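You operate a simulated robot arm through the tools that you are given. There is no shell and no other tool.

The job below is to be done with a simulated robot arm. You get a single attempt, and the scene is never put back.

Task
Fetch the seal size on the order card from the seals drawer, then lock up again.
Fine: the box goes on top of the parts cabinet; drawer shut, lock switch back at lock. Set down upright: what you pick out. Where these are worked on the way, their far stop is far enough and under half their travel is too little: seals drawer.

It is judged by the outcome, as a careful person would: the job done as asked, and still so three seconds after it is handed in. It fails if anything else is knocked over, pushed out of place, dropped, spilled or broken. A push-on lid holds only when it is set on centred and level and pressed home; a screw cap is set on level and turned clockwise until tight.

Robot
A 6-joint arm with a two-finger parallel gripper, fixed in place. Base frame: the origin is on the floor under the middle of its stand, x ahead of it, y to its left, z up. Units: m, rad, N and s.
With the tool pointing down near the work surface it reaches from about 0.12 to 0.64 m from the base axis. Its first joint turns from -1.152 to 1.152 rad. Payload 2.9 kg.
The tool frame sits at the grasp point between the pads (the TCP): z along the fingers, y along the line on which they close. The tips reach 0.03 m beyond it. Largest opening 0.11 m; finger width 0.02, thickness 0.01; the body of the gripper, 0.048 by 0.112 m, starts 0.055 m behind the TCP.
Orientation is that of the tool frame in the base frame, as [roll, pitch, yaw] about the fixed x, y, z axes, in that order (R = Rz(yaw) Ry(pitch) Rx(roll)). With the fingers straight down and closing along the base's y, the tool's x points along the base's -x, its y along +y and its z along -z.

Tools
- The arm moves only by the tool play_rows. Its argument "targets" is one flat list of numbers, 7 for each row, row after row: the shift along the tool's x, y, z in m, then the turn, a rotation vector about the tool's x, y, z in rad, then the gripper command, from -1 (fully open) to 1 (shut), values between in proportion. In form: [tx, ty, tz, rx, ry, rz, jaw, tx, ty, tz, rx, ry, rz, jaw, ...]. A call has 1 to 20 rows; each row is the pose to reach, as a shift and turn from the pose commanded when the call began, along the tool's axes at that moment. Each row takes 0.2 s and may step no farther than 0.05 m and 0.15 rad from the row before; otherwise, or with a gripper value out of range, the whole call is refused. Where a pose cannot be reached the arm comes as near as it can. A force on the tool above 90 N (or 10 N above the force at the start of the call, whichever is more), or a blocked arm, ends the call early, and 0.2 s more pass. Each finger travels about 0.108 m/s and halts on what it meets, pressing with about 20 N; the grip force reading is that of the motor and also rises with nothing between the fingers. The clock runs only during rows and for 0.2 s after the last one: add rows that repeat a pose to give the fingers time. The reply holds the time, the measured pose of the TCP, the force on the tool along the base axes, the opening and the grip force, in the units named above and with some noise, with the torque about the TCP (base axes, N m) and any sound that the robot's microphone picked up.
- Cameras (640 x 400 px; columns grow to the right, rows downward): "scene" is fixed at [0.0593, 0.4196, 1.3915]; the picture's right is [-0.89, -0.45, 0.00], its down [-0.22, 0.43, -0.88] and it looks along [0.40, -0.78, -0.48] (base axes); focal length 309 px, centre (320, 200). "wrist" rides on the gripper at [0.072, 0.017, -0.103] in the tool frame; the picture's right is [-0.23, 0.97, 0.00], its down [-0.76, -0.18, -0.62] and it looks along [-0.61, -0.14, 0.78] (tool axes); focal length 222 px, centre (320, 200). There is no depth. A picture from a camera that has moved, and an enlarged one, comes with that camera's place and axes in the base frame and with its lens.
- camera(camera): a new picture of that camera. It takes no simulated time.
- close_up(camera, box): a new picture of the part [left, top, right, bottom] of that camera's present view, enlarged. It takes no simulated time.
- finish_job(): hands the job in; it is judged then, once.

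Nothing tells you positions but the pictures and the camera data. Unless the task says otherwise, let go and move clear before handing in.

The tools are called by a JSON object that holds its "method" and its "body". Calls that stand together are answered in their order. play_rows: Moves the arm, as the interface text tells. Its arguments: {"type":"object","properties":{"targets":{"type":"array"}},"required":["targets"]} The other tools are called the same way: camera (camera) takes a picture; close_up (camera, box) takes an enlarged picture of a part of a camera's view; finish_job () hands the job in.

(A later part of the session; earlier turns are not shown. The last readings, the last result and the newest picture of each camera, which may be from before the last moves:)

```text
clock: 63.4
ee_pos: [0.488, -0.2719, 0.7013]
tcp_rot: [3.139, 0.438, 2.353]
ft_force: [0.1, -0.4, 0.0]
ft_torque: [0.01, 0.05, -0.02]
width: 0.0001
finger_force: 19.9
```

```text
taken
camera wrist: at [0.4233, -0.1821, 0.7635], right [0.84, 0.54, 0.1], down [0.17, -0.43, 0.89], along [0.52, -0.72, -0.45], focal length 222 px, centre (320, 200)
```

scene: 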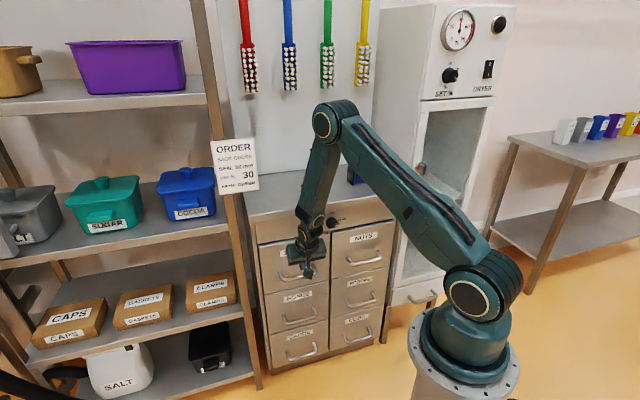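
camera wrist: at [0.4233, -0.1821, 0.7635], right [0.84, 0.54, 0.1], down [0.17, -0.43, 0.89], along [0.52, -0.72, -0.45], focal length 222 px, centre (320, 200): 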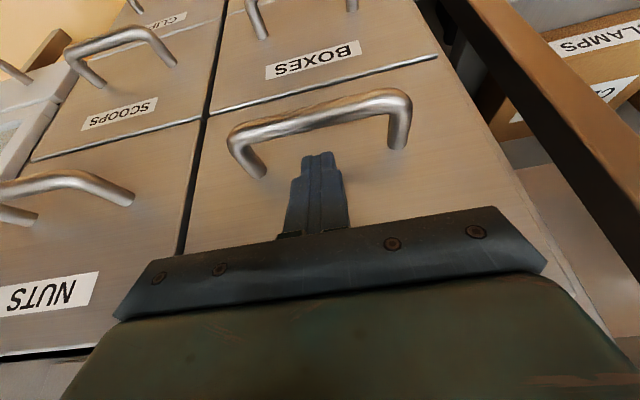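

On track, with the fingertips above and just behind the bar. I'll slide the rest of the way in.

{"method": "play_rows", "body": {"targets": [0, 0.002, 0.015, 0, 0, 0, 1, 0, 0.002, 0.03, 0, 0, 0, 1, 0, 0.002, 0.044, 0, 0, 0, 1]}}

{"method": "close_up", "body": {"camera": "wrist", "box": [200, 60, 440, 230]}}

{"method": "close_up", "body": {"camera": "scene", "box": [250, 200, 370, 300]}}

```text
clock: 64.2
ee_pos: [0.5042, -0.2833, 0.6629]
tcp_rot: [3.14, 0.441, 2.353]
ft_force: [0.1, 0.6, 0.2]
ft_torque: [-0.01, -0.02, -0.01]
width: 0.0
finger_force: 20.0
```

```text
2.35 times, centred on (320, 145) of wrist
camera zoom: at [0.4382, -0.1936, 0.7248], right [0.84, 0.54, 0.1], down [0.17, -0.43, 0.89], along [0.52, -0.72, -0.45], focal length 523 px, centre (320, 329)
```

zoom: 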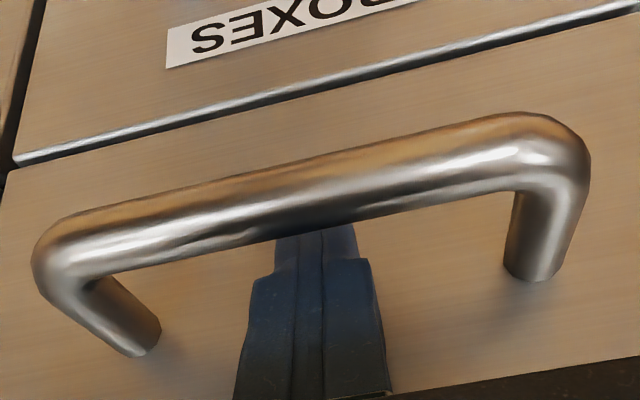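

```text
4.00 times, centred on (310, 250) of scene
camera zoom: at [0.0593, 0.4196, 1.3915], right [-0.89, -0.45, 0.0], down [-0.22, 0.43, -0.88], along [0.4, -0.78, -0.48], focal length 1236 px, centre (360, 0)
```

zoom: 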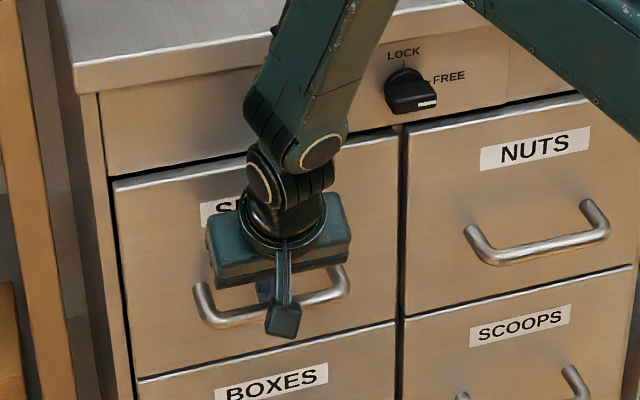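

The closed fingertips are hooked behind the bar with no contact force. I'll pull straight out gently, 5 cm first.

{"method": "play_rows", "body": {"targets": [0.0113, 0, -0.0053, 0, 0, 0, 1, 0.0226, 0, -0.0107, 0, 0, 0, 1, 0.0339, 0, -0.016, 0, 0, 0, 1, 0.0452, 0, -0.0214, 0, 0, 0, 1]}}

{"method": "camera", "body": {"camera": "wrist"}}

{"method": "camera", "body": {"camera": "scene"}}

```text
clock: 65.2
ee_pos: [0.4668, -0.247, 0.6612]
tcp_rot: [3.141, 0.438, 2.352]
ft_force: [-0.4, 1.0, -0.2]
ft_torque: [0.02, 0.01, 0.03]
width: 0.0
finger_force: 19.7
```

```text
taken
camera wrist: at [0.4021, -0.1575, 0.7243], right [0.84, 0.54, 0.1], down [0.17, -0.43, 0.89], along [0.52, -0.72, -0.45], focal length 222 px, centre (320, 200)
```

wrist: 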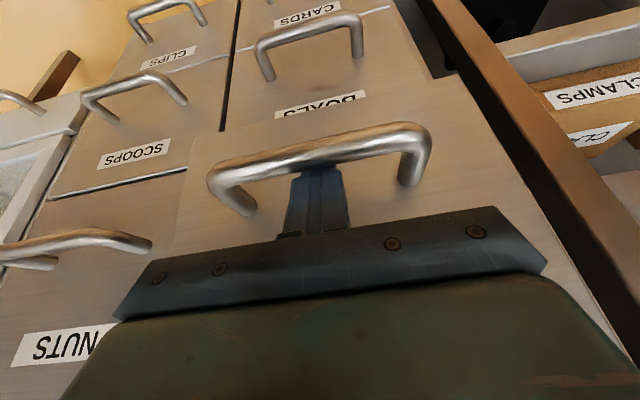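

```text
taken
```

scene: 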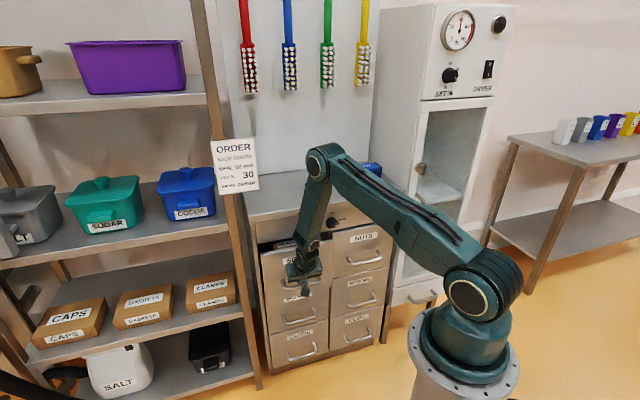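

The SEALS drawer is sliding open smoothly with almost no force. I'll keep pulling 10 cm more, easing the tool toward vertical as it comes out.

{"method": "play_rows", "body": {"targets": [0.0115, 0, -0.0043, 0, 0.0218, 0, 1, 0.023, 0, -0.0086, 0, 0.0436, 0, 1, 0.0345, 0, -0.0128, 0, 0.0654, 0, 1, 0.046, 0, -0.0171, 0, 0.0873, 0, 1, 0.0574, 0, -0.0214, 0, 0.1091, 0, 1, 0.0689, 0, -0.0257, 0, 0.1309, 0, 1, 0.0804, 0, -0.0299, 0, 0.1527, 0, 1, 0.0919, 0, -0.0342, 0, 0.1745, 0, 1]}}

{"method": "camera", "body": {"camera": "wrist"}}

{"method": "camera", "body": {"camera": "scene"}}

```text
clock: 67.0
ee_pos: [0.4002, -0.1787, 0.655]
tcp_rot: [3.14, 0.268, 2.353]
ft_force: [0.9, -1.8, 2.9]
ft_torque: [-1.09, -1.07, 0.26]
width: 0.0
finger_force: 20.1
```

```text
taken
camera wrist: at [0.3431, -0.0983, 0.735], right [0.84, 0.53, 0.06], down [0.28, -0.53, 0.8], along [0.46, -0.66, -0.59], focal length 222 px, centre (320, 200)
```

wrist: 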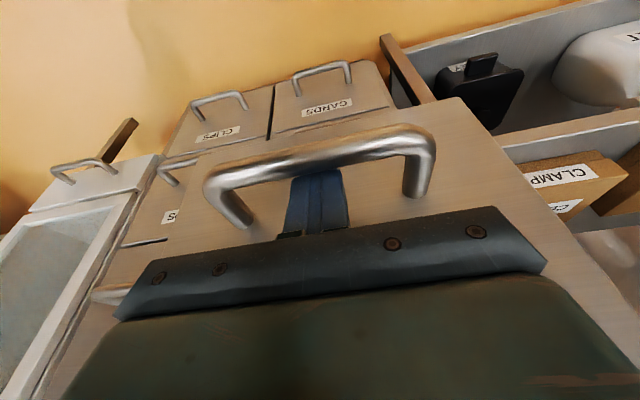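

```text
taken
```

scene: 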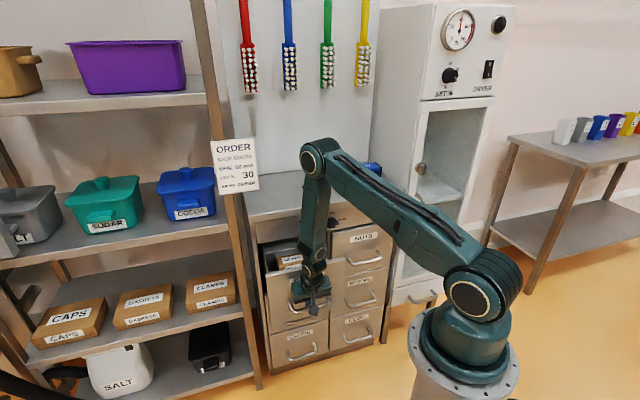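

The drawer is about 15 cm open, but I notice a small twisting torque. I'll check closely for any unintended contact before going further.

{"method": "close_up", "body": {"camera": "scene", "box": [240, 200, 360, 340]}}

{"method": "close_up", "body": {"camera": "wrist", "box": [180, 100, 460, 240]}}

```text
2.86 times, centred on (300, 270) of scene
camera zoom: at [0.0593, 0.4196, 1.3915], right [-0.89, -0.45, 0.0], down [-0.22, 0.43, -0.88], along [0.4, -0.78, -0.48], focal length 883 px, centre (377, 0)
```

zoom: 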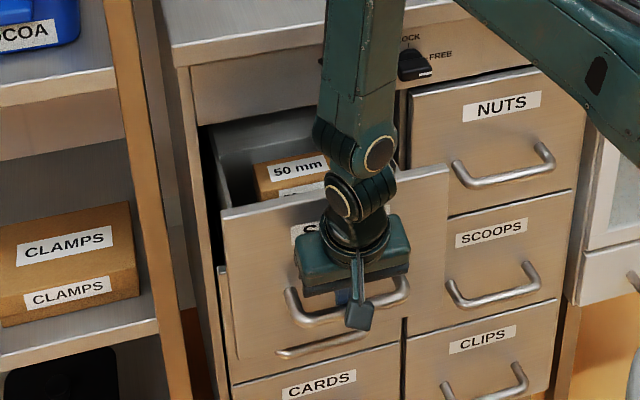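

```text
2.29 times, centred on (320, 170) of wrist
camera zoom: at [0.3431, -0.0983, 0.735], right [0.84, 0.53, 0.06], down [0.28, -0.53, 0.8], along [0.46, -0.66, -0.59], focal length 508 px, centre (320, 269)
```

zoom: 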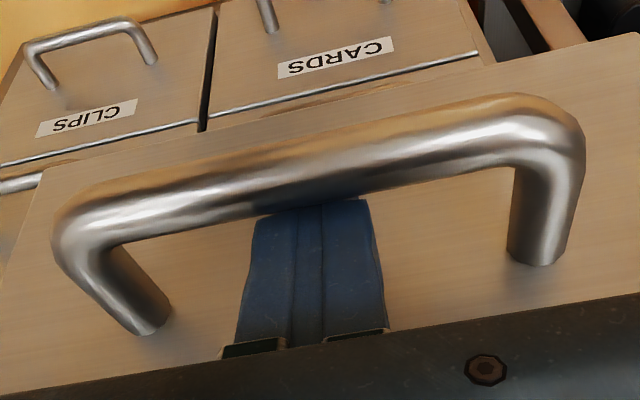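

No unwanted contact is visible, and a box labelled "50 mm" is showing in the drawer. I'll pull 6 cm more while watching the force.

{"method": "play_rows", "body": {"targets": [0.0115, 0, -0.0024, 0, 0.0258, 0, 1, 0.023, 0, -0.0048, 0, 0.0516, 0, 1, 0.0345, 0, -0.0071, 0, 0.0774, 0, 1, 0.046, 0, -0.0095, 0, 0.1032, 0, 1, 0.0575, 0, -0.0119, 0, 0.129, 0, 1]}}

{"method": "camera", "body": {"camera": "wrist"}}

{"method": "close_up", "body": {"camera": "scene", "box": [240, 200, 360, 340]}}

```text
clock: 68.2
ee_pos: [0.3756, -0.1544, 0.6568]
tcp_rot: [3.134, 0.242, 2.359]
ft_force: [-18.0, -19.4, -19.0]
ft_torque: [-21.34, -17.91, -1.13]
width: 0.0
finger_force: 20.0
```

```text
taken
camera wrist: at [0.3197, -0.0763, 0.7385], right [0.84, 0.54, 0.06], down [0.29, -0.55, 0.79], along [0.45, -0.64, -0.61], focal length 222 px, centre (320, 200)
```

wrist: 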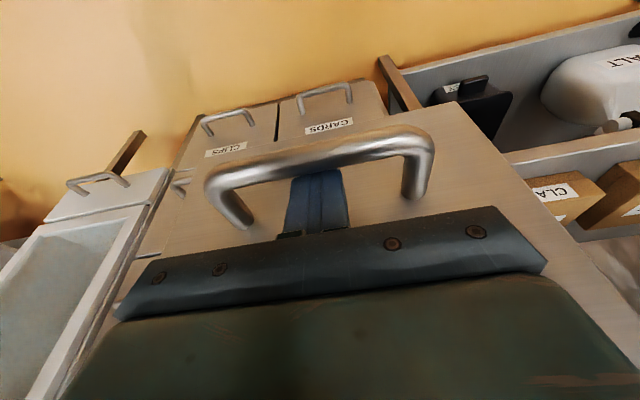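

```text
2.86 times, centred on (300, 270) of scene
camera zoom: at [0.0587, 0.4198, 1.3914], right [-0.89, -0.45, 0.0], down [-0.22, 0.43, -0.88], along [0.4, -0.78, -0.48], focal length 883 px, centre (377, 0)
```

zoom: 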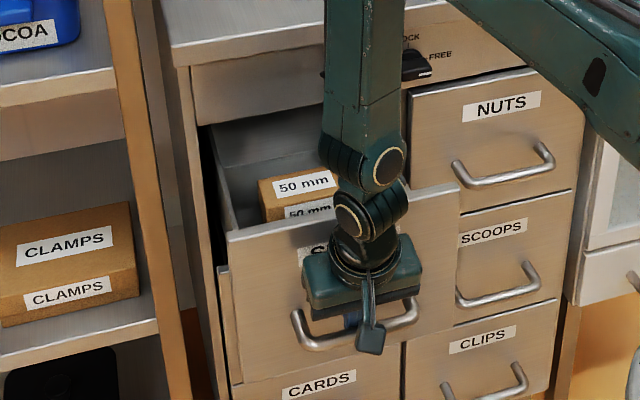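

The drawer seems to have met its stop, and there's a strong torque because I was still rotating the tool. I'll relax by undoing that last bit of pull and tilt, then recheck the forces.

{"method": "play_rows", "body": {"targets": [-0.0086, 0, 0.0012, 0, -0.04, 0, 1, -0.0172, 0, 0.0024, 0, -0.08, 0, 1, -0.0257, 0, 0.0036, 0, -0.12, 0, 1, -0.0257, 0, 0.0036, 0, -0.12, 0, 1]}}

{"method": "camera", "body": {"camera": "scene"}}

```text
clock: 69.2
ee_pos: [0.3788, -0.157, 0.6543]
tcp_rot: [-3.141, 0.267, 2.358]
ft_force: [-11.1, -9.4, 63.3]
ft_torque: [-1.53, -1.73, 0.13]
width: 0.0005
finger_force: 19.3
```

```text
taken
```

scene: 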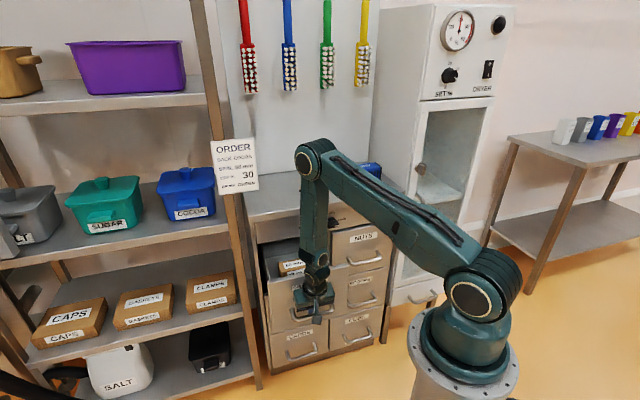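

The downward press reads 63 N, so some part of the tool is sitting on something. I'll look closely at the fingers and bar from both cameras.

{"method": "close_up", "body": {"camera": "wrist", "box": [180, 90, 460, 250]}}

{"method": "close_up", "body": {"camera": "scene", "box": [270, 240, 360, 340]}}

```text
2.29 times, centred on (320, 170) of wrist
camera zoom: at [0.322, -0.0766, 0.7348], right [0.84, 0.53, 0.06], down [0.28, -0.53, 0.8], along [0.46, -0.66, -0.59], focal length 508 px, centre (320, 269)
```

zoom: 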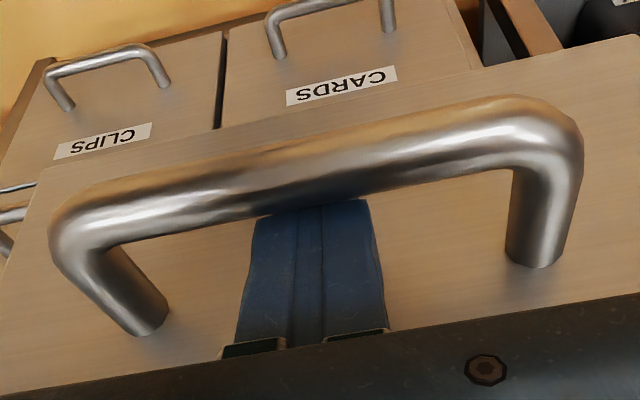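

```text
4.00 times, centred on (315, 290) of scene
camera zoom: at [0.0583, 0.4198, 1.3915], right [-0.89, -0.45, 0.0], down [-0.22, 0.43, -0.88], along [0.4, -0.78, -0.48], focal length 1236 px, centre (340, -160)
```

zoom: 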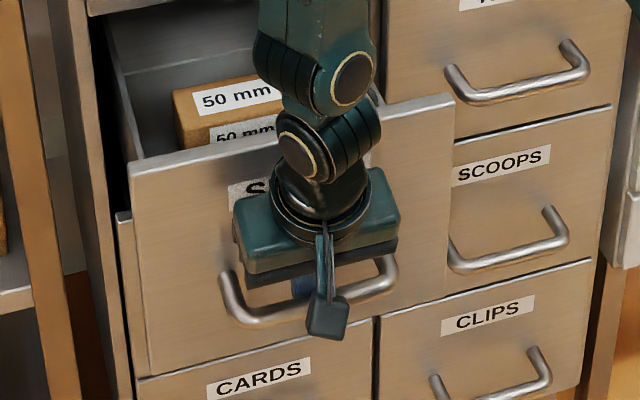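

I'll lift 5 mm to take off the vertical load and read the force again.

{"method": "play_rows", "body": {"targets": [-0.0007, 0, -0.0025, 0, 0, 0, 1, -0.0014, 0, -0.005, 0, 0, 0, 1, -0.0014, 0, -0.005, 0, 0, 0, 1]}}

```text
clock: 70.0
ee_pos: [0.3762, -0.154, 0.6546]
tcp_rot: [3.14, 0.259, 2.355]
ft_force: [-1.1, -2.9, -22.8]
ft_torque: [-5.12, -4.6, 0.3]
width: 0.0002
finger_force: 20.5
```

Forces change sign with small moves, so the finger is wedged against the handle rather than carrying real load. I'll ease 12 mm back toward the cabinet to unload the bar and re-read.

{"method": "play_rows", "body": {"targets": [-0.0058, 0, 0.0016, 0, 0, 0, 1, -0.0116, 0, 0.0032, 0, 0, 0, 1, -0.0116, 0, 0.0032, 0, 0, 0, 1]}}

{"method": "close_up", "body": {"camera": "wrist", "box": [180, 90, 460, 250]}}

```text
clock: 70.8
ee_pos: [0.385, -0.1627, 0.6553]
tcp_rot: [-3.141, 0.255, 2.353]
ft_force: [0.9, 1.8, -32.0]
ft_torque: [-4.25, -3.52, 0.5]
width: 0.0001
finger_force: 19.7
```

```text
2.29 times, centred on (320, 170) of wrist
camera zoom: at [0.3288, -0.0832, 0.7368], right [0.85, 0.53, 0.06], down [0.28, -0.54, 0.79], along [0.45, -0.65, -0.6], focal length 508 px, centre (320, 269)
```

zoom: 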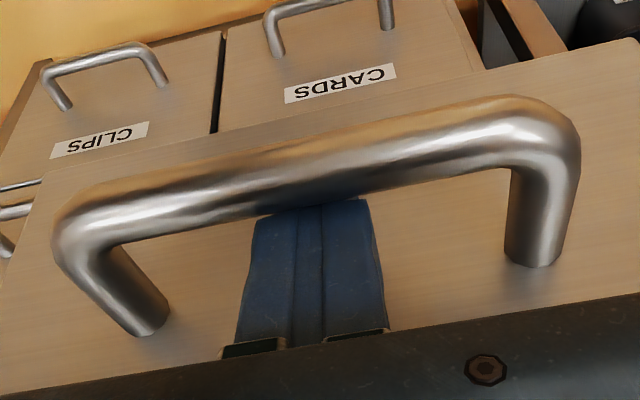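

The drawer follows the tool both ways, so the fingertips seem to be sticking to the bar by friction. I'll open the jaws slightly (there's room between the posts) and re-read the force.

{"method": "play_rows", "body": {"targets": [0, 0, 0, 0, 0, 0, 0.7, 0, 0, 0, 0, 0, 0, 0.7, 0, 0, 0, 0, 0, 0, 0.7]}}

{"method": "close_up", "body": {"camera": "wrist", "box": [180, 90, 460, 250]}}

```text
clock: 71.6
ee_pos: [0.3853, -0.1632, 0.6562]
tcp_rot: [3.139, 0.255, 2.355]
ft_force: [-1.3, 0.5, 4.3]
ft_torque: [-0.12, -0.08, 0.01]
width: 0.0162
finger_force: 0.1
```

```text
2.29 times, centred on (320, 170) of wrist
camera zoom: at [0.3289, -0.0837, 0.7378], right [0.85, 0.53, 0.06], down [0.28, -0.54, 0.79], along [0.45, -0.66, -0.6], focal length 508 px, centre (320, 269)
```

zoom: 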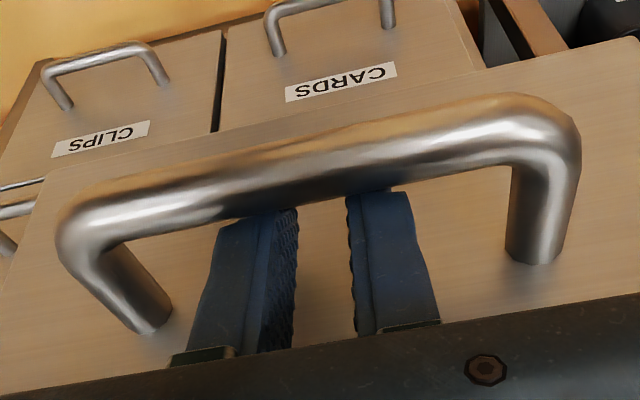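

The load vanished (about 4 N) once the jaws eased. The drawer is open about 17 cm, nearly at its stop. I'll withdraw the fingers up along the tool axis and rise to look into the drawer from above.

{"method": "play_rows", "body": {"targets": [0, 0, -0.01, 0, 0, 0, 0.7, 0, 0, -0.025, 0, 0, 0, 0.7, 0, 0, -0.045, 0, 0, 0, 0.7, 0, 0, -0.07, 0, 0, 0, 0.7, 0, 0, -0.1, 0, 0, 0, 0.7]}}

{"method": "camera", "body": {"camera": "wrist"}}

```text
clock: 72.8
ee_pos: [0.3677, -0.1446, 0.7533]
tcp_rot: [3.141, 0.255, 2.353]
ft_force: [0.3, -0.3, -0.1]
ft_torque: [-0.01, -0.01, -0.01]
width: 0.0165
finger_force: 0.0
```

```text
taken
camera wrist: at [0.3108, -0.0652, 0.8339], right [0.85, 0.53, 0.06], down [0.28, -0.54, 0.8], along [0.45, -0.66, -0.6], focal length 222 px, centre (320, 200)
```

wrist: 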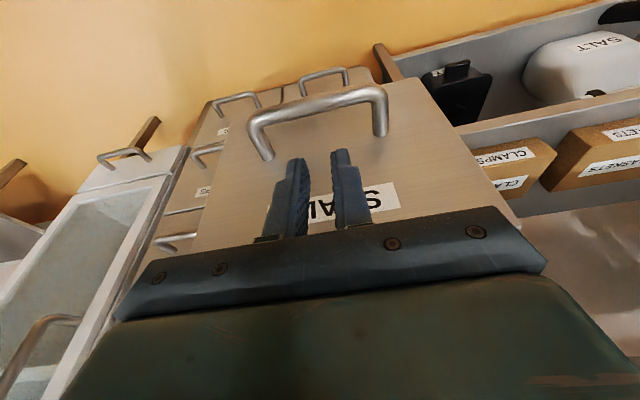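

Cleanly unhooked, and the drawer stays open. I'll rise to a viewpoint above with the tool vertical to see all the boxes inside.

{"method": "play_rows", "body": {"targets": [-0.0043, -0.0033, -0.0363, 0, 0.0425, 0, 0.7, -0.0086, -0.0067, -0.0725, 0, 0.085, 0, 0.7, -0.0129, -0.01, -0.1088, 0, 0.1275, 0, 0.7, -0.0171, -0.0133, -0.1451, 0, 0.17, 0, 0.7, -0.0214, -0.0167, -0.1813, 0, 0.2125, 0, 0.7, -0.0257, -0.02, -0.2176, 0, 0.255, 0, 0.7]}}

{"method": "camera", "body": {"camera": "wrist"}}

{"method": "close_up", "body": {"camera": "scene", "box": [240, 190, 360, 310]}}

```text
clock: 74.2
ee_pos: [0.3304, -0.137, 0.97]
tcp_rot: [3.139, -0.002, 2.355]
ft_force: [-0.3, 0.8, -0.2]
ft_torque: [0.02, 0.01, 0.02]
width: 0.0164
finger_force: 0.0
```

```text
taken
camera wrist: at [0.2918, -0.075, 1.0738], right [0.85, 0.53, 0.0], down [0.41, -0.67, 0.62], along [0.33, -0.53, -0.78], focal length 222 px, centre (320, 200)
```

wrist: 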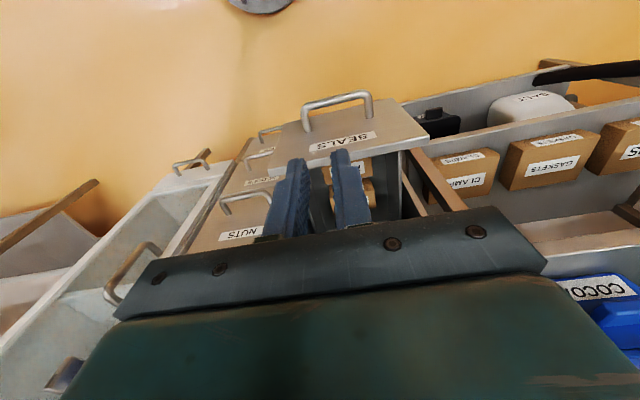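

```text
3.33 times, centred on (300, 250) of scene
camera zoom: at [0.0593, 0.4196, 1.3915], right [-0.89, -0.45, 0.0], down [-0.22, 0.43, -0.88], along [0.4, -0.78, -0.48], focal length 1030 px, centre (387, 33)
```

zoom: 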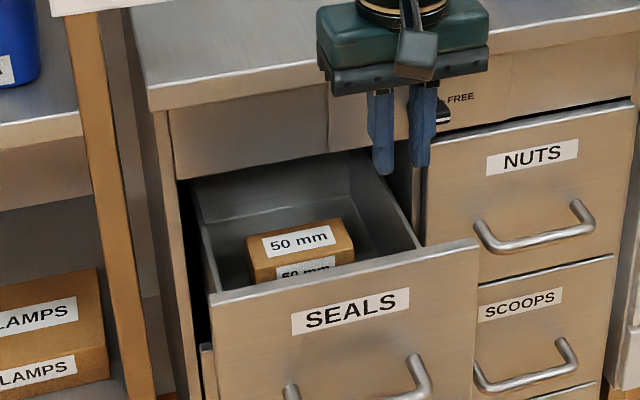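

The scene view shows one cardboard box labelled "50 mm" inside the open drawer, which matches the order. I'll zoom in to place it accurately.

{"method": "close_up", "body": {"camera": "scene", "box": [260, 230, 330, 290]}}

{"method": "close_up", "body": {"camera": "wrist", "box": [280, 110, 440, 230]}}

```text
6.67 times, centred on (295, 260) of scene
camera zoom: at [0.0593, 0.4196, 1.3915], right [-0.89, -0.45, 0.0], down [-0.22, 0.43, -0.88], along [0.4, -0.78, -0.48], focal length 2060 px, centre (487, -200)
```

zoom: 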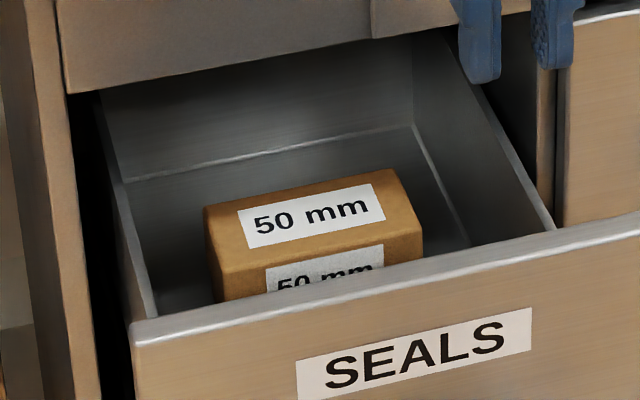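

```text
3.33 times, centred on (360, 170) of wrist
camera zoom: at [0.2918, -0.075, 1.0738], right [0.85, 0.53, 0.0], down [0.41, -0.67, 0.62], along [0.33, -0.53, -0.78], focal length 740 px, centre (187, 300)
```

zoom: 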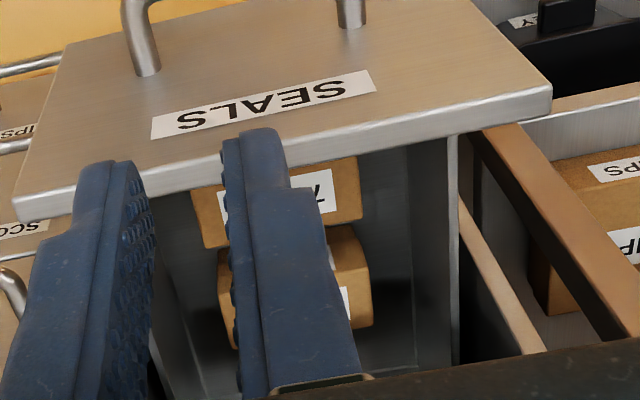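

The wrist view shows two boxes in the drawer: one close behind the front panel that the scene camera can't see, and another behind it. I'll open the jaws fully for a clear view between the fingers and read both labels.

{"method": "play_rows", "body": {"targets": [0, 0.02, 0, 0, 0, 0, -0.5, 0, 0.03, 0, 0, 0, 0, -1, 0, 0.03, 0, 0, 0, 0, -1]}}

{"method": "close_up", "body": {"camera": "wrist", "box": [220, 90, 440, 240]}}

```text
clock: 75.0
ee_pos: [0.3527, -0.1175, 0.9702]
tcp_rot: [3.14, 0.0, 2.352]
ft_force: [-0.3, -0.3, -0.6]
ft_torque: [0.01, 0.03, -0.01]
width: 0.1101
finger_force: 0.0
```

```text
2.67 times, centred on (330, 165) of wrist
camera zoom: at [0.3133, -0.0543, 1.073], right [0.85, 0.53, 0.0], down [0.41, -0.67, 0.62], along [0.33, -0.53, -0.78], focal length 592 px, centre (293, 293)
```

zoom: 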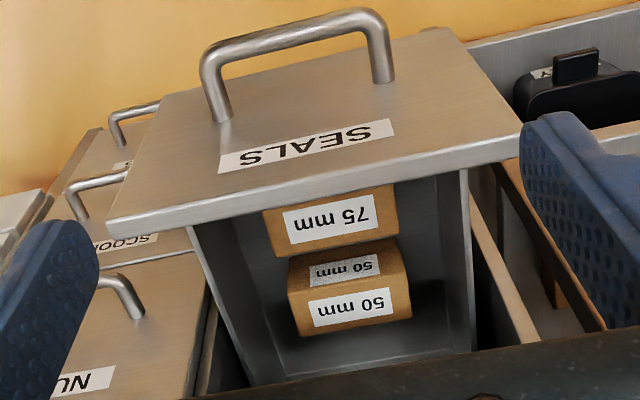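

Now both labels are clear: "75 mm" in front and "50 mm" behind it. The 50 mm box is still partly under the cabinet edge, and I suspect the drawer wasn't at its stop, only that the handle bar was jammed on the finger's shoulder. I'll re-hook more shallowly and pull further.

{"method": "play_rows", "body": {"targets": [-0.0056, -0.0019, 0.0359, 0, -0.0436, 0, 0, -0.0111, -0.0038, 0.0718, 0, -0.0873, 0, 1, -0.0167, -0.0057, 0.1078, 0, -0.1309, 0, 1, -0.0222, -0.0075, 0.1437, 0, -0.1745, 0, 1, -0.0278, -0.0094, 0.1796, 0, -0.2182, 0, 1, -0.0333, -0.0113, 0.2155, 0, -0.2618, 0, 1]}}

{"method": "camera", "body": {"camera": "wrist"}}

```text
clock: 76.4
ee_pos: [0.3683, -0.149, 0.7544]
tcp_rot: [3.139, 0.263, 2.353]
ft_force: [-0.2, 0.5, -1.5]
ft_torque: [0.04, -0.05, 0.0]
width: 0.0
finger_force: 20.5
```

```text
taken
camera wrist: at [0.3121, -0.0685, 0.8345], right [0.84, 0.53, 0.06], down [0.28, -0.53, 0.8], along [0.46, -0.66, -0.6], focal length 222 px, centre (320, 200)
```

wrist: 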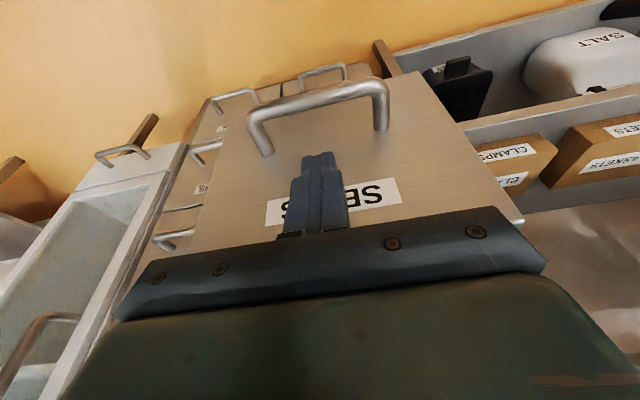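

The bar is where I expected (n ≈ -0.374). I'll slide the closed tips down behind it, more shallowly this time.

{"method": "play_rows", "body": {"targets": [-0.001, 0, 0.03, 0, 0, 0, 1, -0.001, 0, 0.06, 0, 0, 0, 1, -0.001, 0, 0.075, 0, 0, 0, 1, -0.001, 0, 0.088, 0, 0, 0, 1]}}

{"method": "close_up", "body": {"camera": "wrist", "box": [180, 70, 460, 250]}}

```text
clock: 77.4
ee_pos: [0.3844, -0.1656, 0.6693]
tcp_rot: [3.14, 0.262, 2.353]
ft_force: [-1.8, -0.2, 0.6]
ft_torque: [-0.05, -0.07, 0.02]
width: 0.0
finger_force: 20.8
```

```text
2.22 times, centred on (320, 160) of wrist
camera zoom: at [0.3286, -0.0856, 0.7501], right [0.85, 0.53, 0.06], down [0.28, -0.53, 0.8], along [0.46, -0.66, -0.6], focal length 494 px, centre (320, 289)
```

zoom: 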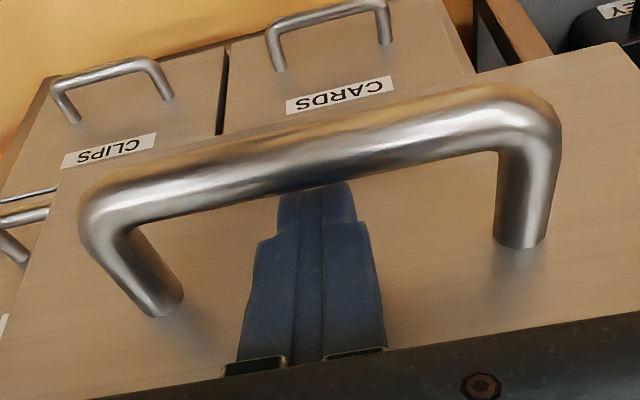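

The finger shoulder is clear of the bar this time. I'll pull straight out 6 cm in small steps with no rotation.

{"method": "play_rows", "body": {"targets": [0.0116, 0, -0.0031, 0, 0, 0, 1, 0.0232, 0, -0.0062, 0, 0, 0, 1, 0.0348, 0, -0.0094, 0, 0, 0, 1, 0.0463, 0, -0.0125, 0, 0, 0, 1, 0.0579, 0, -0.0156, 0, 0, 0, 1]}}

{"method": "close_up", "body": {"camera": "scene", "box": [240, 190, 360, 310]}}

{"method": "close_up", "body": {"camera": "wrist", "box": [180, 70, 460, 250]}}

```text
clock: 78.6
ee_pos: [0.3416, -0.1238, 0.6698]
tcp_rot: [-3.142, 0.263, 2.35]
ft_force: [-0.3, 0.5, -0.3]
ft_torque: [0.01, -0.01, 0.04]
width: 0.0
finger_force: 19.8
```

```text
3.33 times, centred on (300, 250) of scene
camera zoom: at [0.0593, 0.4196, 1.3915], right [-0.89, -0.45, 0.0], down [-0.22, 0.43, -0.88], along [0.4, -0.78, -0.48], focal length 1030 px, centre (387, 33)
```

zoom: 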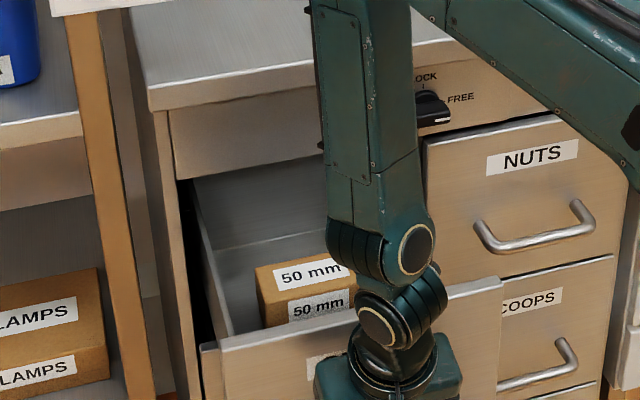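

```text
2.22 times, centred on (320, 160) of wrist
camera zoom: at [0.2858, -0.043, 0.7505], right [0.85, 0.53, 0.06], down [0.28, -0.53, 0.8], along [0.46, -0.66, -0.6], focal length 494 px, centre (320, 289)
```

zoom: 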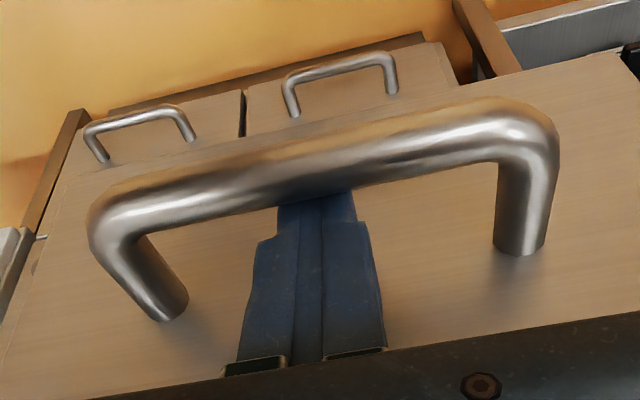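

That was the trick: the drawer slid another 5 cm freely, now about 22 cm open. I'll pull another 3.5 cm, watching for the real stop.

{"method": "play_rows", "body": {"targets": [0.0085, 0, -0.0023, 0, 0, 0, 1, 0.0169, 0, -0.0046, 0, 0, 0, 1, 0.0254, 0, -0.0068, 0, 0, 0, 1, 0.0338, 0, -0.0091, 0, 0, 0, 1]}}

{"method": "close_up", "body": {"camera": "wrist", "box": [180, 70, 460, 250]}}

```text
clock: 79.6
ee_pos: [0.316, -0.0968, 0.6689]
tcp_rot: [-3.141, 0.26, 2.35]
ft_force: [-0.6, -0.7, -0.4]
ft_torque: [-0.01, 0.01, -0.03]
width: 0.0001
finger_force: 20.5
```

```text
2.22 times, centred on (320, 160) of wrist
camera zoom: at [0.261, -0.0177, 0.7499], right [0.85, 0.53, 0.06], down [0.28, -0.53, 0.8], along [0.46, -0.66, -0.6], focal length 494 px, centre (320, 289)
```

zoom: 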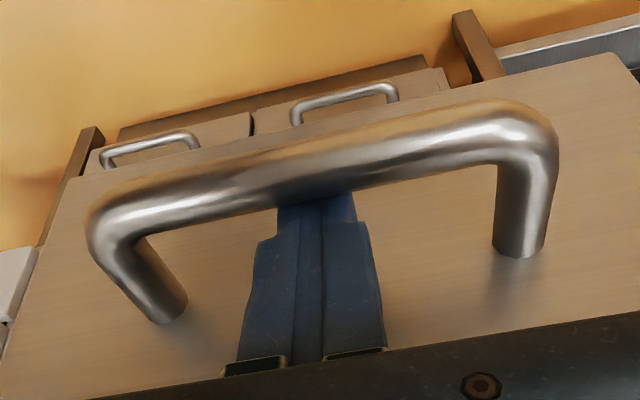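

About 26 cm open now with no resistance, which is plenty. I'll withdraw the fingers and rise to look down at the boxes.

{"method": "play_rows", "body": {"targets": [-0.004, 0, -0.01, 0, 0, 0, 1, -0.004, 0, -0.03, 0, 0, 0, 1, -0.004, 0, -0.06, 0, 0, 0, 1, -0.004, 0, -0.1, 0, 0, 0, 1]}}

{"method": "play_rows", "body": {"targets": [-0.0085, -0.003, -0.031, 0, 0.0436, 0, 0, -0.017, -0.006, -0.062, 0, 0.0873, 0, -1, -0.0255, -0.009, -0.093, 0, 0.1309, 0, -1, -0.034, -0.012, -0.124, 0, 0.1745, 0, -1, -0.0425, -0.015, -0.155, 0, 0.2182, 0, -1, -0.051, -0.018, -0.186, 0, 0.2618, 0, -1]}}

{"method": "camera", "body": {"camera": "wrist"}}

{"method": "close_up", "body": {"camera": "scene", "box": [240, 190, 380, 330]}}

```text
clock: 80.6
ee_pos: [0.3034, -0.0831, 0.7668]
tcp_rot: [3.142, 0.263, 2.352]
ft_force: [-0.1, -0.1, -1.0]
ft_torque: [-0.03, 0.03, 0.04]
width: 0.0
finger_force: 20.1
```

```text
clock: 82.0
ee_pos: [0.2898, -0.0966, 0.9618]
tcp_rot: [3.141, -0.002, 2.353]
ft_force: [-0.6, -0.2, -0.5]
ft_torque: [0.01, -0.01, -0.01]
width: 0.11
finger_force: 0.1
```

```text
taken
camera wrist: at [0.2519, -0.0336, 1.0641], right [0.85, 0.53, 0.0], down [0.41, -0.67, 0.62], along [0.33, -0.53, -0.78], focal length 222 px, centre (320, 200)
```

wrist: 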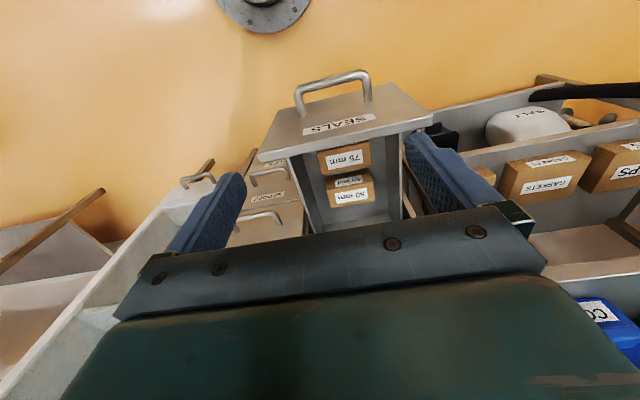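

```text
2.86 times, centred on (310, 260) of scene
camera zoom: at [0.0593, 0.4196, 1.3915], right [-0.89, -0.45, 0.0], down [-0.22, 0.43, -0.88], along [0.4, -0.78, -0.48], focal length 883 px, centre (349, 29)
```

zoom: 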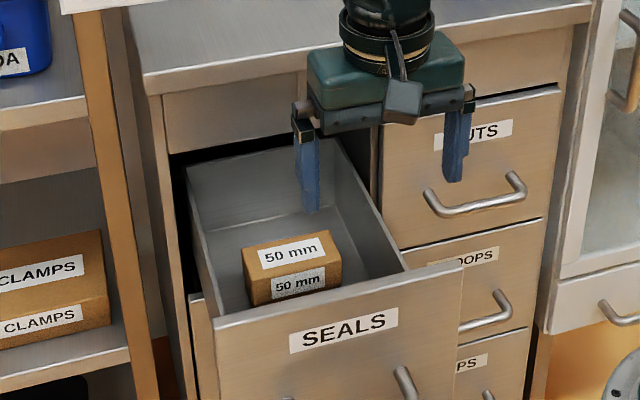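

The drawer is well open and the 50 mm box is fully in front of the cabinet. I'll zoom both views to measure it.

{"method": "close_up", "body": {"camera": "wrist", "box": [270, 110, 430, 230]}}

{"method": "close_up", "body": {"camera": "scene", "box": [260, 230, 350, 310]}}

```text
3.33 times, centred on (350, 170) of wrist
camera zoom: at [0.2519, -0.0336, 1.0641], right [0.85, 0.53, 0.0], down [0.41, -0.67, 0.62], along [0.33, -0.53, -0.78], focal length 740 px, centre (220, 300)
```

zoom: 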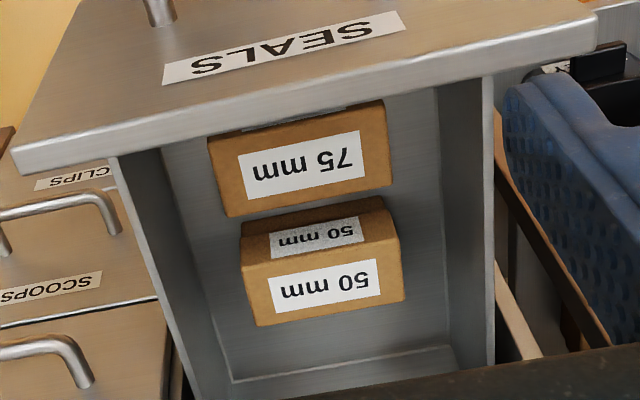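

```text
5.00 times, centred on (305, 270) of scene
camera zoom: at [0.0593, 0.4196, 1.3915], right [-0.89, -0.45, 0.0], down [-0.22, 0.43, -0.88], along [0.4, -0.78, -0.48], focal length 1545 px, centre (395, -150)
```

zoom: 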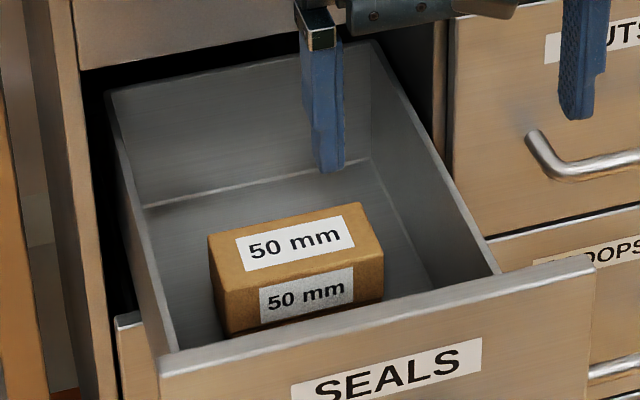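

The 50 mm box measures about 112 × 58 × 56 mm, centred at n ≈ -0.543, u ≈ 0.154, with its top at z ≈ 0.63. That's tight against the cabinet edge for a vertical grip, so I'll draw the drawer out about 4 cm more by pulling its front panel from the inside, where there's a clear gap in front of the 75 mm box.

{"method": "play_rows", "body": {"targets": [-0.0247, 0.0046, 0.01, 0, 0, 0, 0, -0.0494, 0.0092, 0.02, 0, 0, 0, 1, -0.0741, 0.0138, 0.05, 0, 0, 0, 1, -0.0988, 0.0184, 0.085, 0, 0, 0, 1, -0.0988, 0.0184, 0.12, 0, 0, 0, 1, -0.0988, 0.0184, 0.15, 0, 0, 0, 1, -0.0988, 0.0184, 0.17, 0, 0, 0, 1]}}

{"method": "camera", "body": {"camera": "wrist"}}

{"method": "close_up", "body": {"camera": "scene", "box": [240, 190, 380, 330]}}

```text
clock: 83.6
ee_pos: [0.3735, -0.1545, 0.7899]
tcp_rot: [3.141, -0.001, 2.352]
ft_force: [0.9, -0.1, -0.1]
ft_torque: [0.0, -0.05, -0.01]
width: 0.0
finger_force: 20.4
```

```text
taken
camera wrist: at [0.3346, -0.0912, 0.8929], right [0.85, 0.53, 0.0], down [0.41, -0.67, 0.62], along [0.33, -0.53, -0.78], focal length 222 px, centre (320, 200)
```

wrist: 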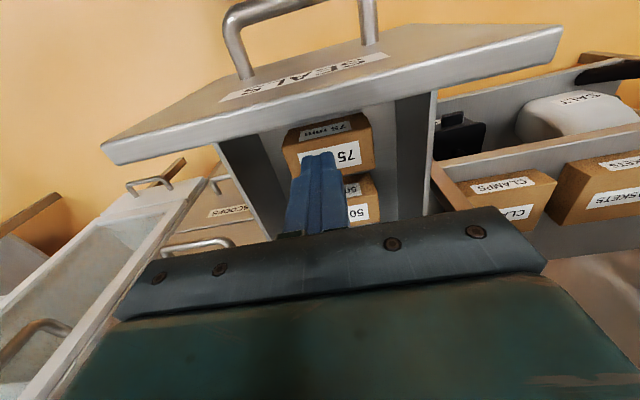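

```text
2.86 times, centred on (310, 260) of scene
camera zoom: at [0.0593, 0.4196, 1.3915], right [-0.89, -0.45, 0.0], down [-0.22, 0.43, -0.88], along [0.4, -0.78, -0.48], focal length 883 px, centre (349, 29)
```

zoom: 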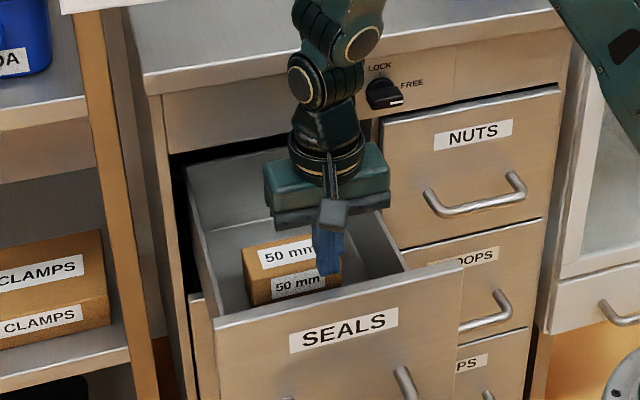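

The fingertips are just inside the front panel, above the gap in front of the 75 mm box. I'll lower 5.5 cm and then draw outward gently.

{"method": "play_rows", "body": {"targets": [0, 0, 0.02, 0, 0, 0, 1, 0, 0, 0.04, 0, 0, 0, 1, 0, 0, 0.052, 0, 0, 0, 1, 0.01, 0, 0.052, 0, 0, 0, 1, 0.02, 0, 0.052, 0, 0, 0, 1, 0.03, 0, 0.052, 0, 0, 0, 1]}}

{"method": "camera", "body": {"camera": "wrist"}}

```text
clock: 85.0
ee_pos: [0.3512, -0.132, 0.7384]
tcp_rot: [3.14, 0.0, 2.352]
ft_force: [0.4, -0.2, -1.4]
ft_torque: [0.06, 0.02, 0.05]
width: 0.0
finger_force: 20.5
```

```text
taken
camera wrist: at [0.3131, -0.0689, 0.8413], right [0.85, 0.53, 0.0], down [0.41, -0.67, 0.62], along [0.33, -0.53, -0.78], focal length 222 px, centre (320, 200)
```

wrist: 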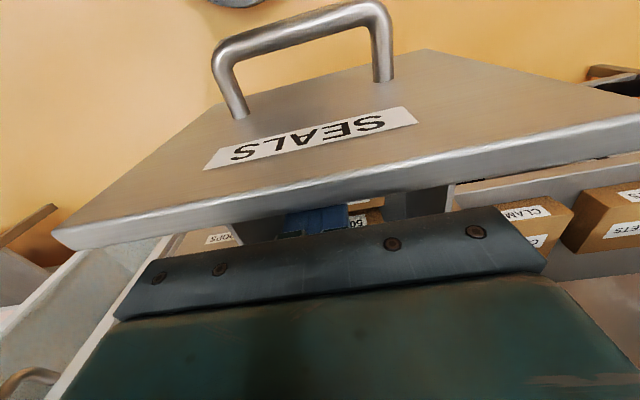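

I'm close to or touching the panel's inner face. I'll continue 3 cm outward and check the force.

{"method": "play_rows", "body": {"targets": [0.008, 0, 0, 0, 0, 0, 1, 0.016, 0, 0, 0, 0, 0, 1, 0.024, 0, 0, 0, 0, 0, 1, 0.03, 0, 0, 0, 0, 0, 1]}}

{"method": "camera", "body": {"camera": "wrist"}}

{"method": "close_up", "body": {"camera": "scene", "box": [240, 190, 380, 330]}}

```text
clock: 86.0
ee_pos: [0.3306, -0.1099, 0.7379]
tcp_rot: [-3.141, 0.001, 2.353]
ft_force: [-0.1, 0.3, 0.4]
ft_torque: [-0.02, -0.02, 0.01]
width: 0.0
finger_force: 19.8
```

```text
taken
camera wrist: at [0.2913, -0.0473, 0.8411], right [0.85, 0.53, 0.0], down [0.41, -0.67, 0.62], along [0.33, -0.53, -0.78], focal length 222 px, centre (320, 200)
```

wrist: 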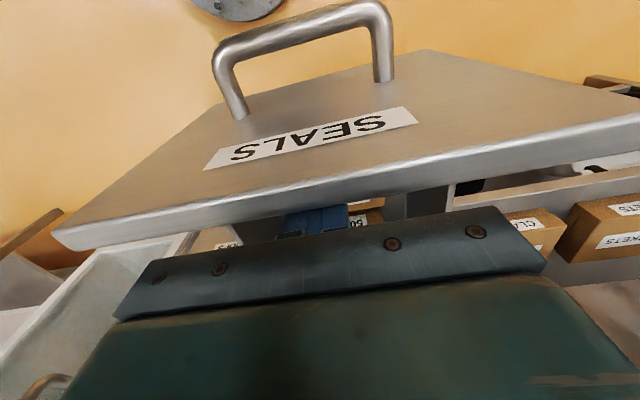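

```text
2.86 times, centred on (310, 260) of scene
camera zoom: at [0.0593, 0.4196, 1.3915], right [-0.89, -0.45, 0.0], down [-0.22, 0.43, -0.88], along [0.4, -0.78, -0.48], focal length 883 px, centre (349, 29)
```

zoom: 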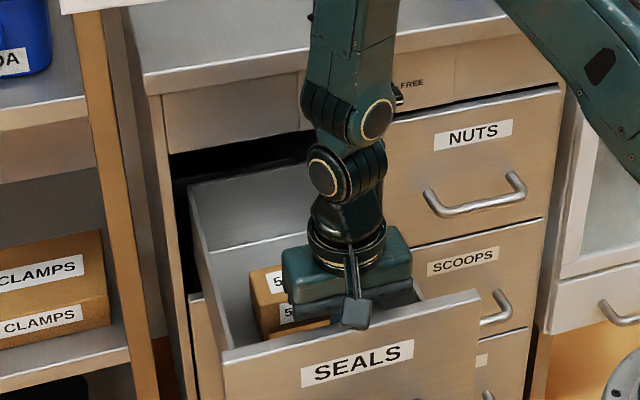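

The drawer came out with the tool, now about 30 cm open, so the 50 mm box should be near n ≈ -0.50 with room to grip it. I'll ease off the panel and lift clear.

{"method": "play_rows", "body": {"targets": [-0.006, 0, 0, 0, 0, 0, 1, -0.01, 0, -0.03, 0, 0, 0, 1, -0.01, 0, -0.07, 0, 0, 0, 1, -0.01, 0, -0.115, 0, 0, 0, 0, -0.01, 0, -0.16, 0, 0, 0, -1, 0.02, -0.01, -0.2, 0, 0, 0, -1, 0.02, -0.01, -0.22, 0, 0, 0, -1]}}

{"method": "close_up", "body": {"camera": "wrist", "box": [250, 90, 430, 230]}}

{"method": "close_up", "body": {"camera": "scene", "box": [255, 220, 355, 320]}}

```text
refused: row 6 steps farther than a row can; nothing moved
```

```text
2.86 times, centred on (340, 160) of wrist
camera zoom: at [0.2913, -0.0473, 0.8411], right [0.85, 0.53, 0.0], down [0.41, -0.67, 0.62], along [0.33, -0.53, -0.78], focal length 635 px, centre (263, 314)
```

zoom: 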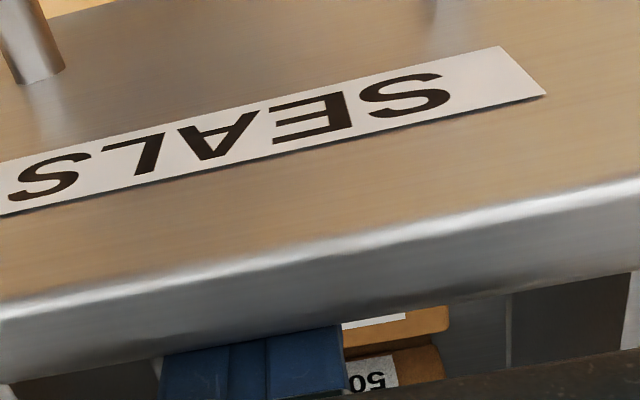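

```text
4.00 times, centred on (305, 270) of scene
camera zoom: at [0.0593, 0.4196, 1.3915], right [-0.89, -0.45, 0.0], down [-0.22, 0.43, -0.88], along [0.4, -0.78, -0.48], focal length 1236 px, centre (380, -80)
```

zoom: 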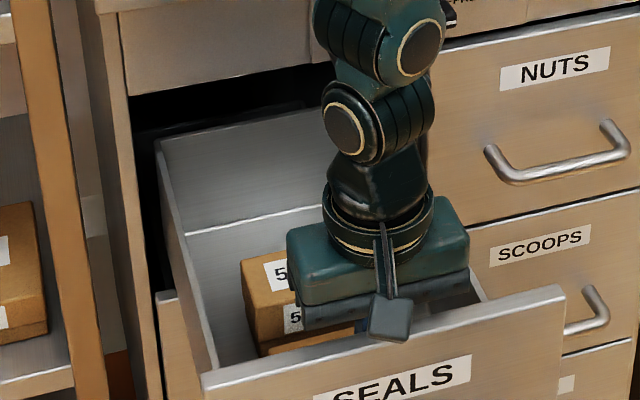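

Refused for one over-long step, so nothing moved. I'll resend it with smaller steps.

{"method": "play_rows", "body": {"targets": [-0.006, 0, 0, 0, 0, 0, 1, -0.01, 0, -0.03, 0, 0, 0, 1, -0.01, 0, -0.07, 0, 0, 0, 1, -0.01, 0, -0.11, 0, 0, 0, 0, -0.005, 0, -0.15, 0, 0, 0, -1, 0.01, -0.005, -0.18, 0, 0, 0, -1, 0.02, -0.01, -0.21, 0, 0, 0, -1]}}

{"method": "close_up", "body": {"camera": "wrist", "box": [250, 90, 430, 230]}}

{"method": "close_up", "body": {"camera": "scene", "box": [255, 220, 355, 320]}}

```text
clock: 87.6
ee_pos: [0.3096, -0.1026, 0.9482]
tcp_rot: [3.14, -0.001, 2.352]
ft_force: [-0.4, 0.7, -0.5]
ft_torque: [0.01, -0.02, -0.03]
width: 0.1102
finger_force: 0.1
```

```text
2.86 times, centred on (340, 160) of wrist
camera zoom: at [0.2701, -0.0401, 1.0517], right [0.85, 0.53, 0.0], down [0.41, -0.67, 0.62], along [0.33, -0.53, -0.78], focal length 635 px, centre (263, 314)
```

zoom: 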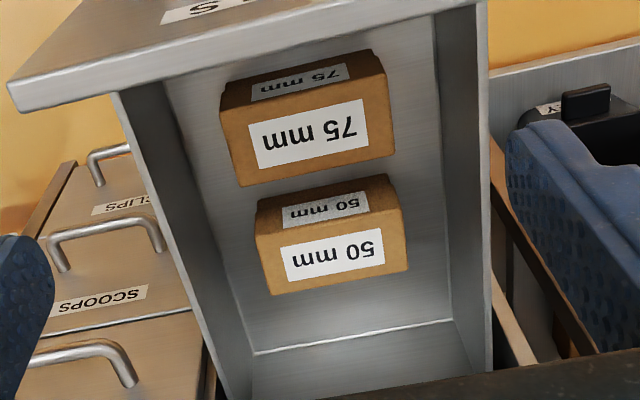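

```text
4.00 times, centred on (305, 270) of scene
camera zoom: at [0.0593, 0.4196, 1.3915], right [-0.89, -0.45, 0.0], down [-0.22, 0.43, -0.88], along [0.4, -0.78, -0.48], focal length 1236 px, centre (380, -80)
```

zoom: 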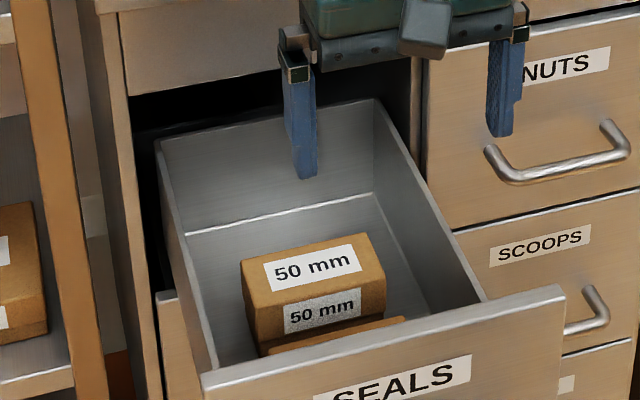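

The view is excellent now. The 50 mm box spans n = -0.473 to -0.531 and u = 0.096 to 0.208, top at z ≈ 0.63. I'll turn the tool 90° so the jaws close front-to-back on the box, moving over it at a safe height.

{"method": "play_rows", "body": {"targets": [-0.0175, 0.001, -0.001, 0, 0, 0.1306, -1, -0.0351, 0.0019, -0.002, 0, 0, 0.2611, -1, -0.0526, 0.0029, -0.003, 0, 0, 0.3917, -1, -0.0702, 0.0039, -0.004, 0, 0, 0.5222, -1, -0.0877, 0.0048, -0.005, 0, 0, 0.6528, -1, -0.1053, 0.0058, -0.006, 0, 0, 0.7833, -1, -0.1228, 0.0068, -0.007, 0, 0, 0.9139, -1, -0.1403, 0.0077, -0.008, 0, 0, 1.0444, -1, -0.1579, 0.0087, -0.009, 0, 0, 1.175, -1, -0.1754, 0.0097, -0.01, 0, 0, 1.3055, -1, -0.193, 0.0106, -0.011, 0, 0, 1.4361, -1, -0.2105, 0.0116, -0.012, 0, 0, 1.5666, -1]}}

{"method": "camera", "body": {"camera": "wrist"}}

{"method": "camera", "body": {"camera": "scene"}}

```text
clock: 90.2
ee_pos: [0.4674, -0.2447, 0.9598]
tcp_rot: [-3.141, -0.002, 0.783]
ft_force: [0.4, 0.3, -0.4]
ft_torque: [0.01, 0.0, 0.05]
width: 0.1102
finger_force: 0.1
```

```text
taken
camera wrist: at [0.5299, -0.2064, 1.0624], right [0.53, -0.85, 0.0], down [-0.67, -0.41, 0.62], along [-0.53, -0.33, -0.78], focal length 222 px, centre (320, 200)
```

wrist: 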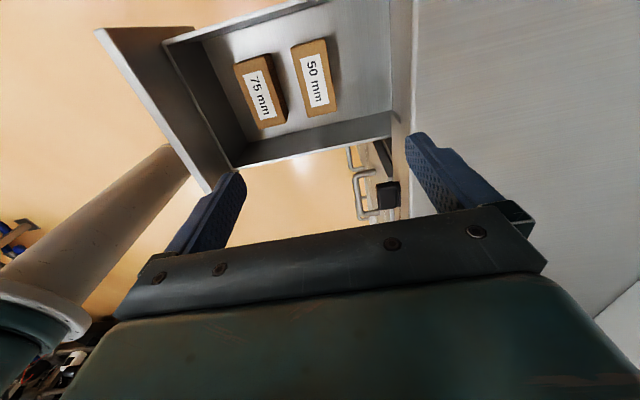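

```text
taken
```

scene: 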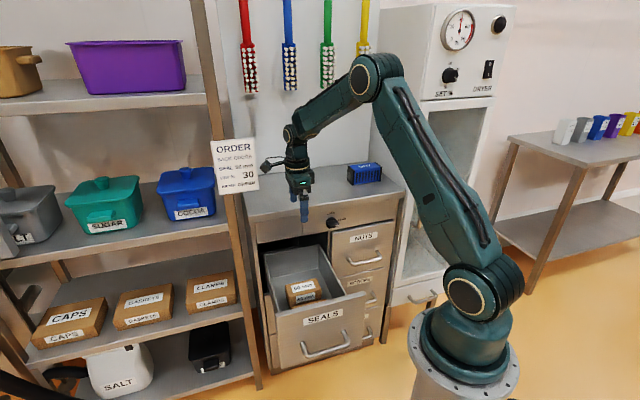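

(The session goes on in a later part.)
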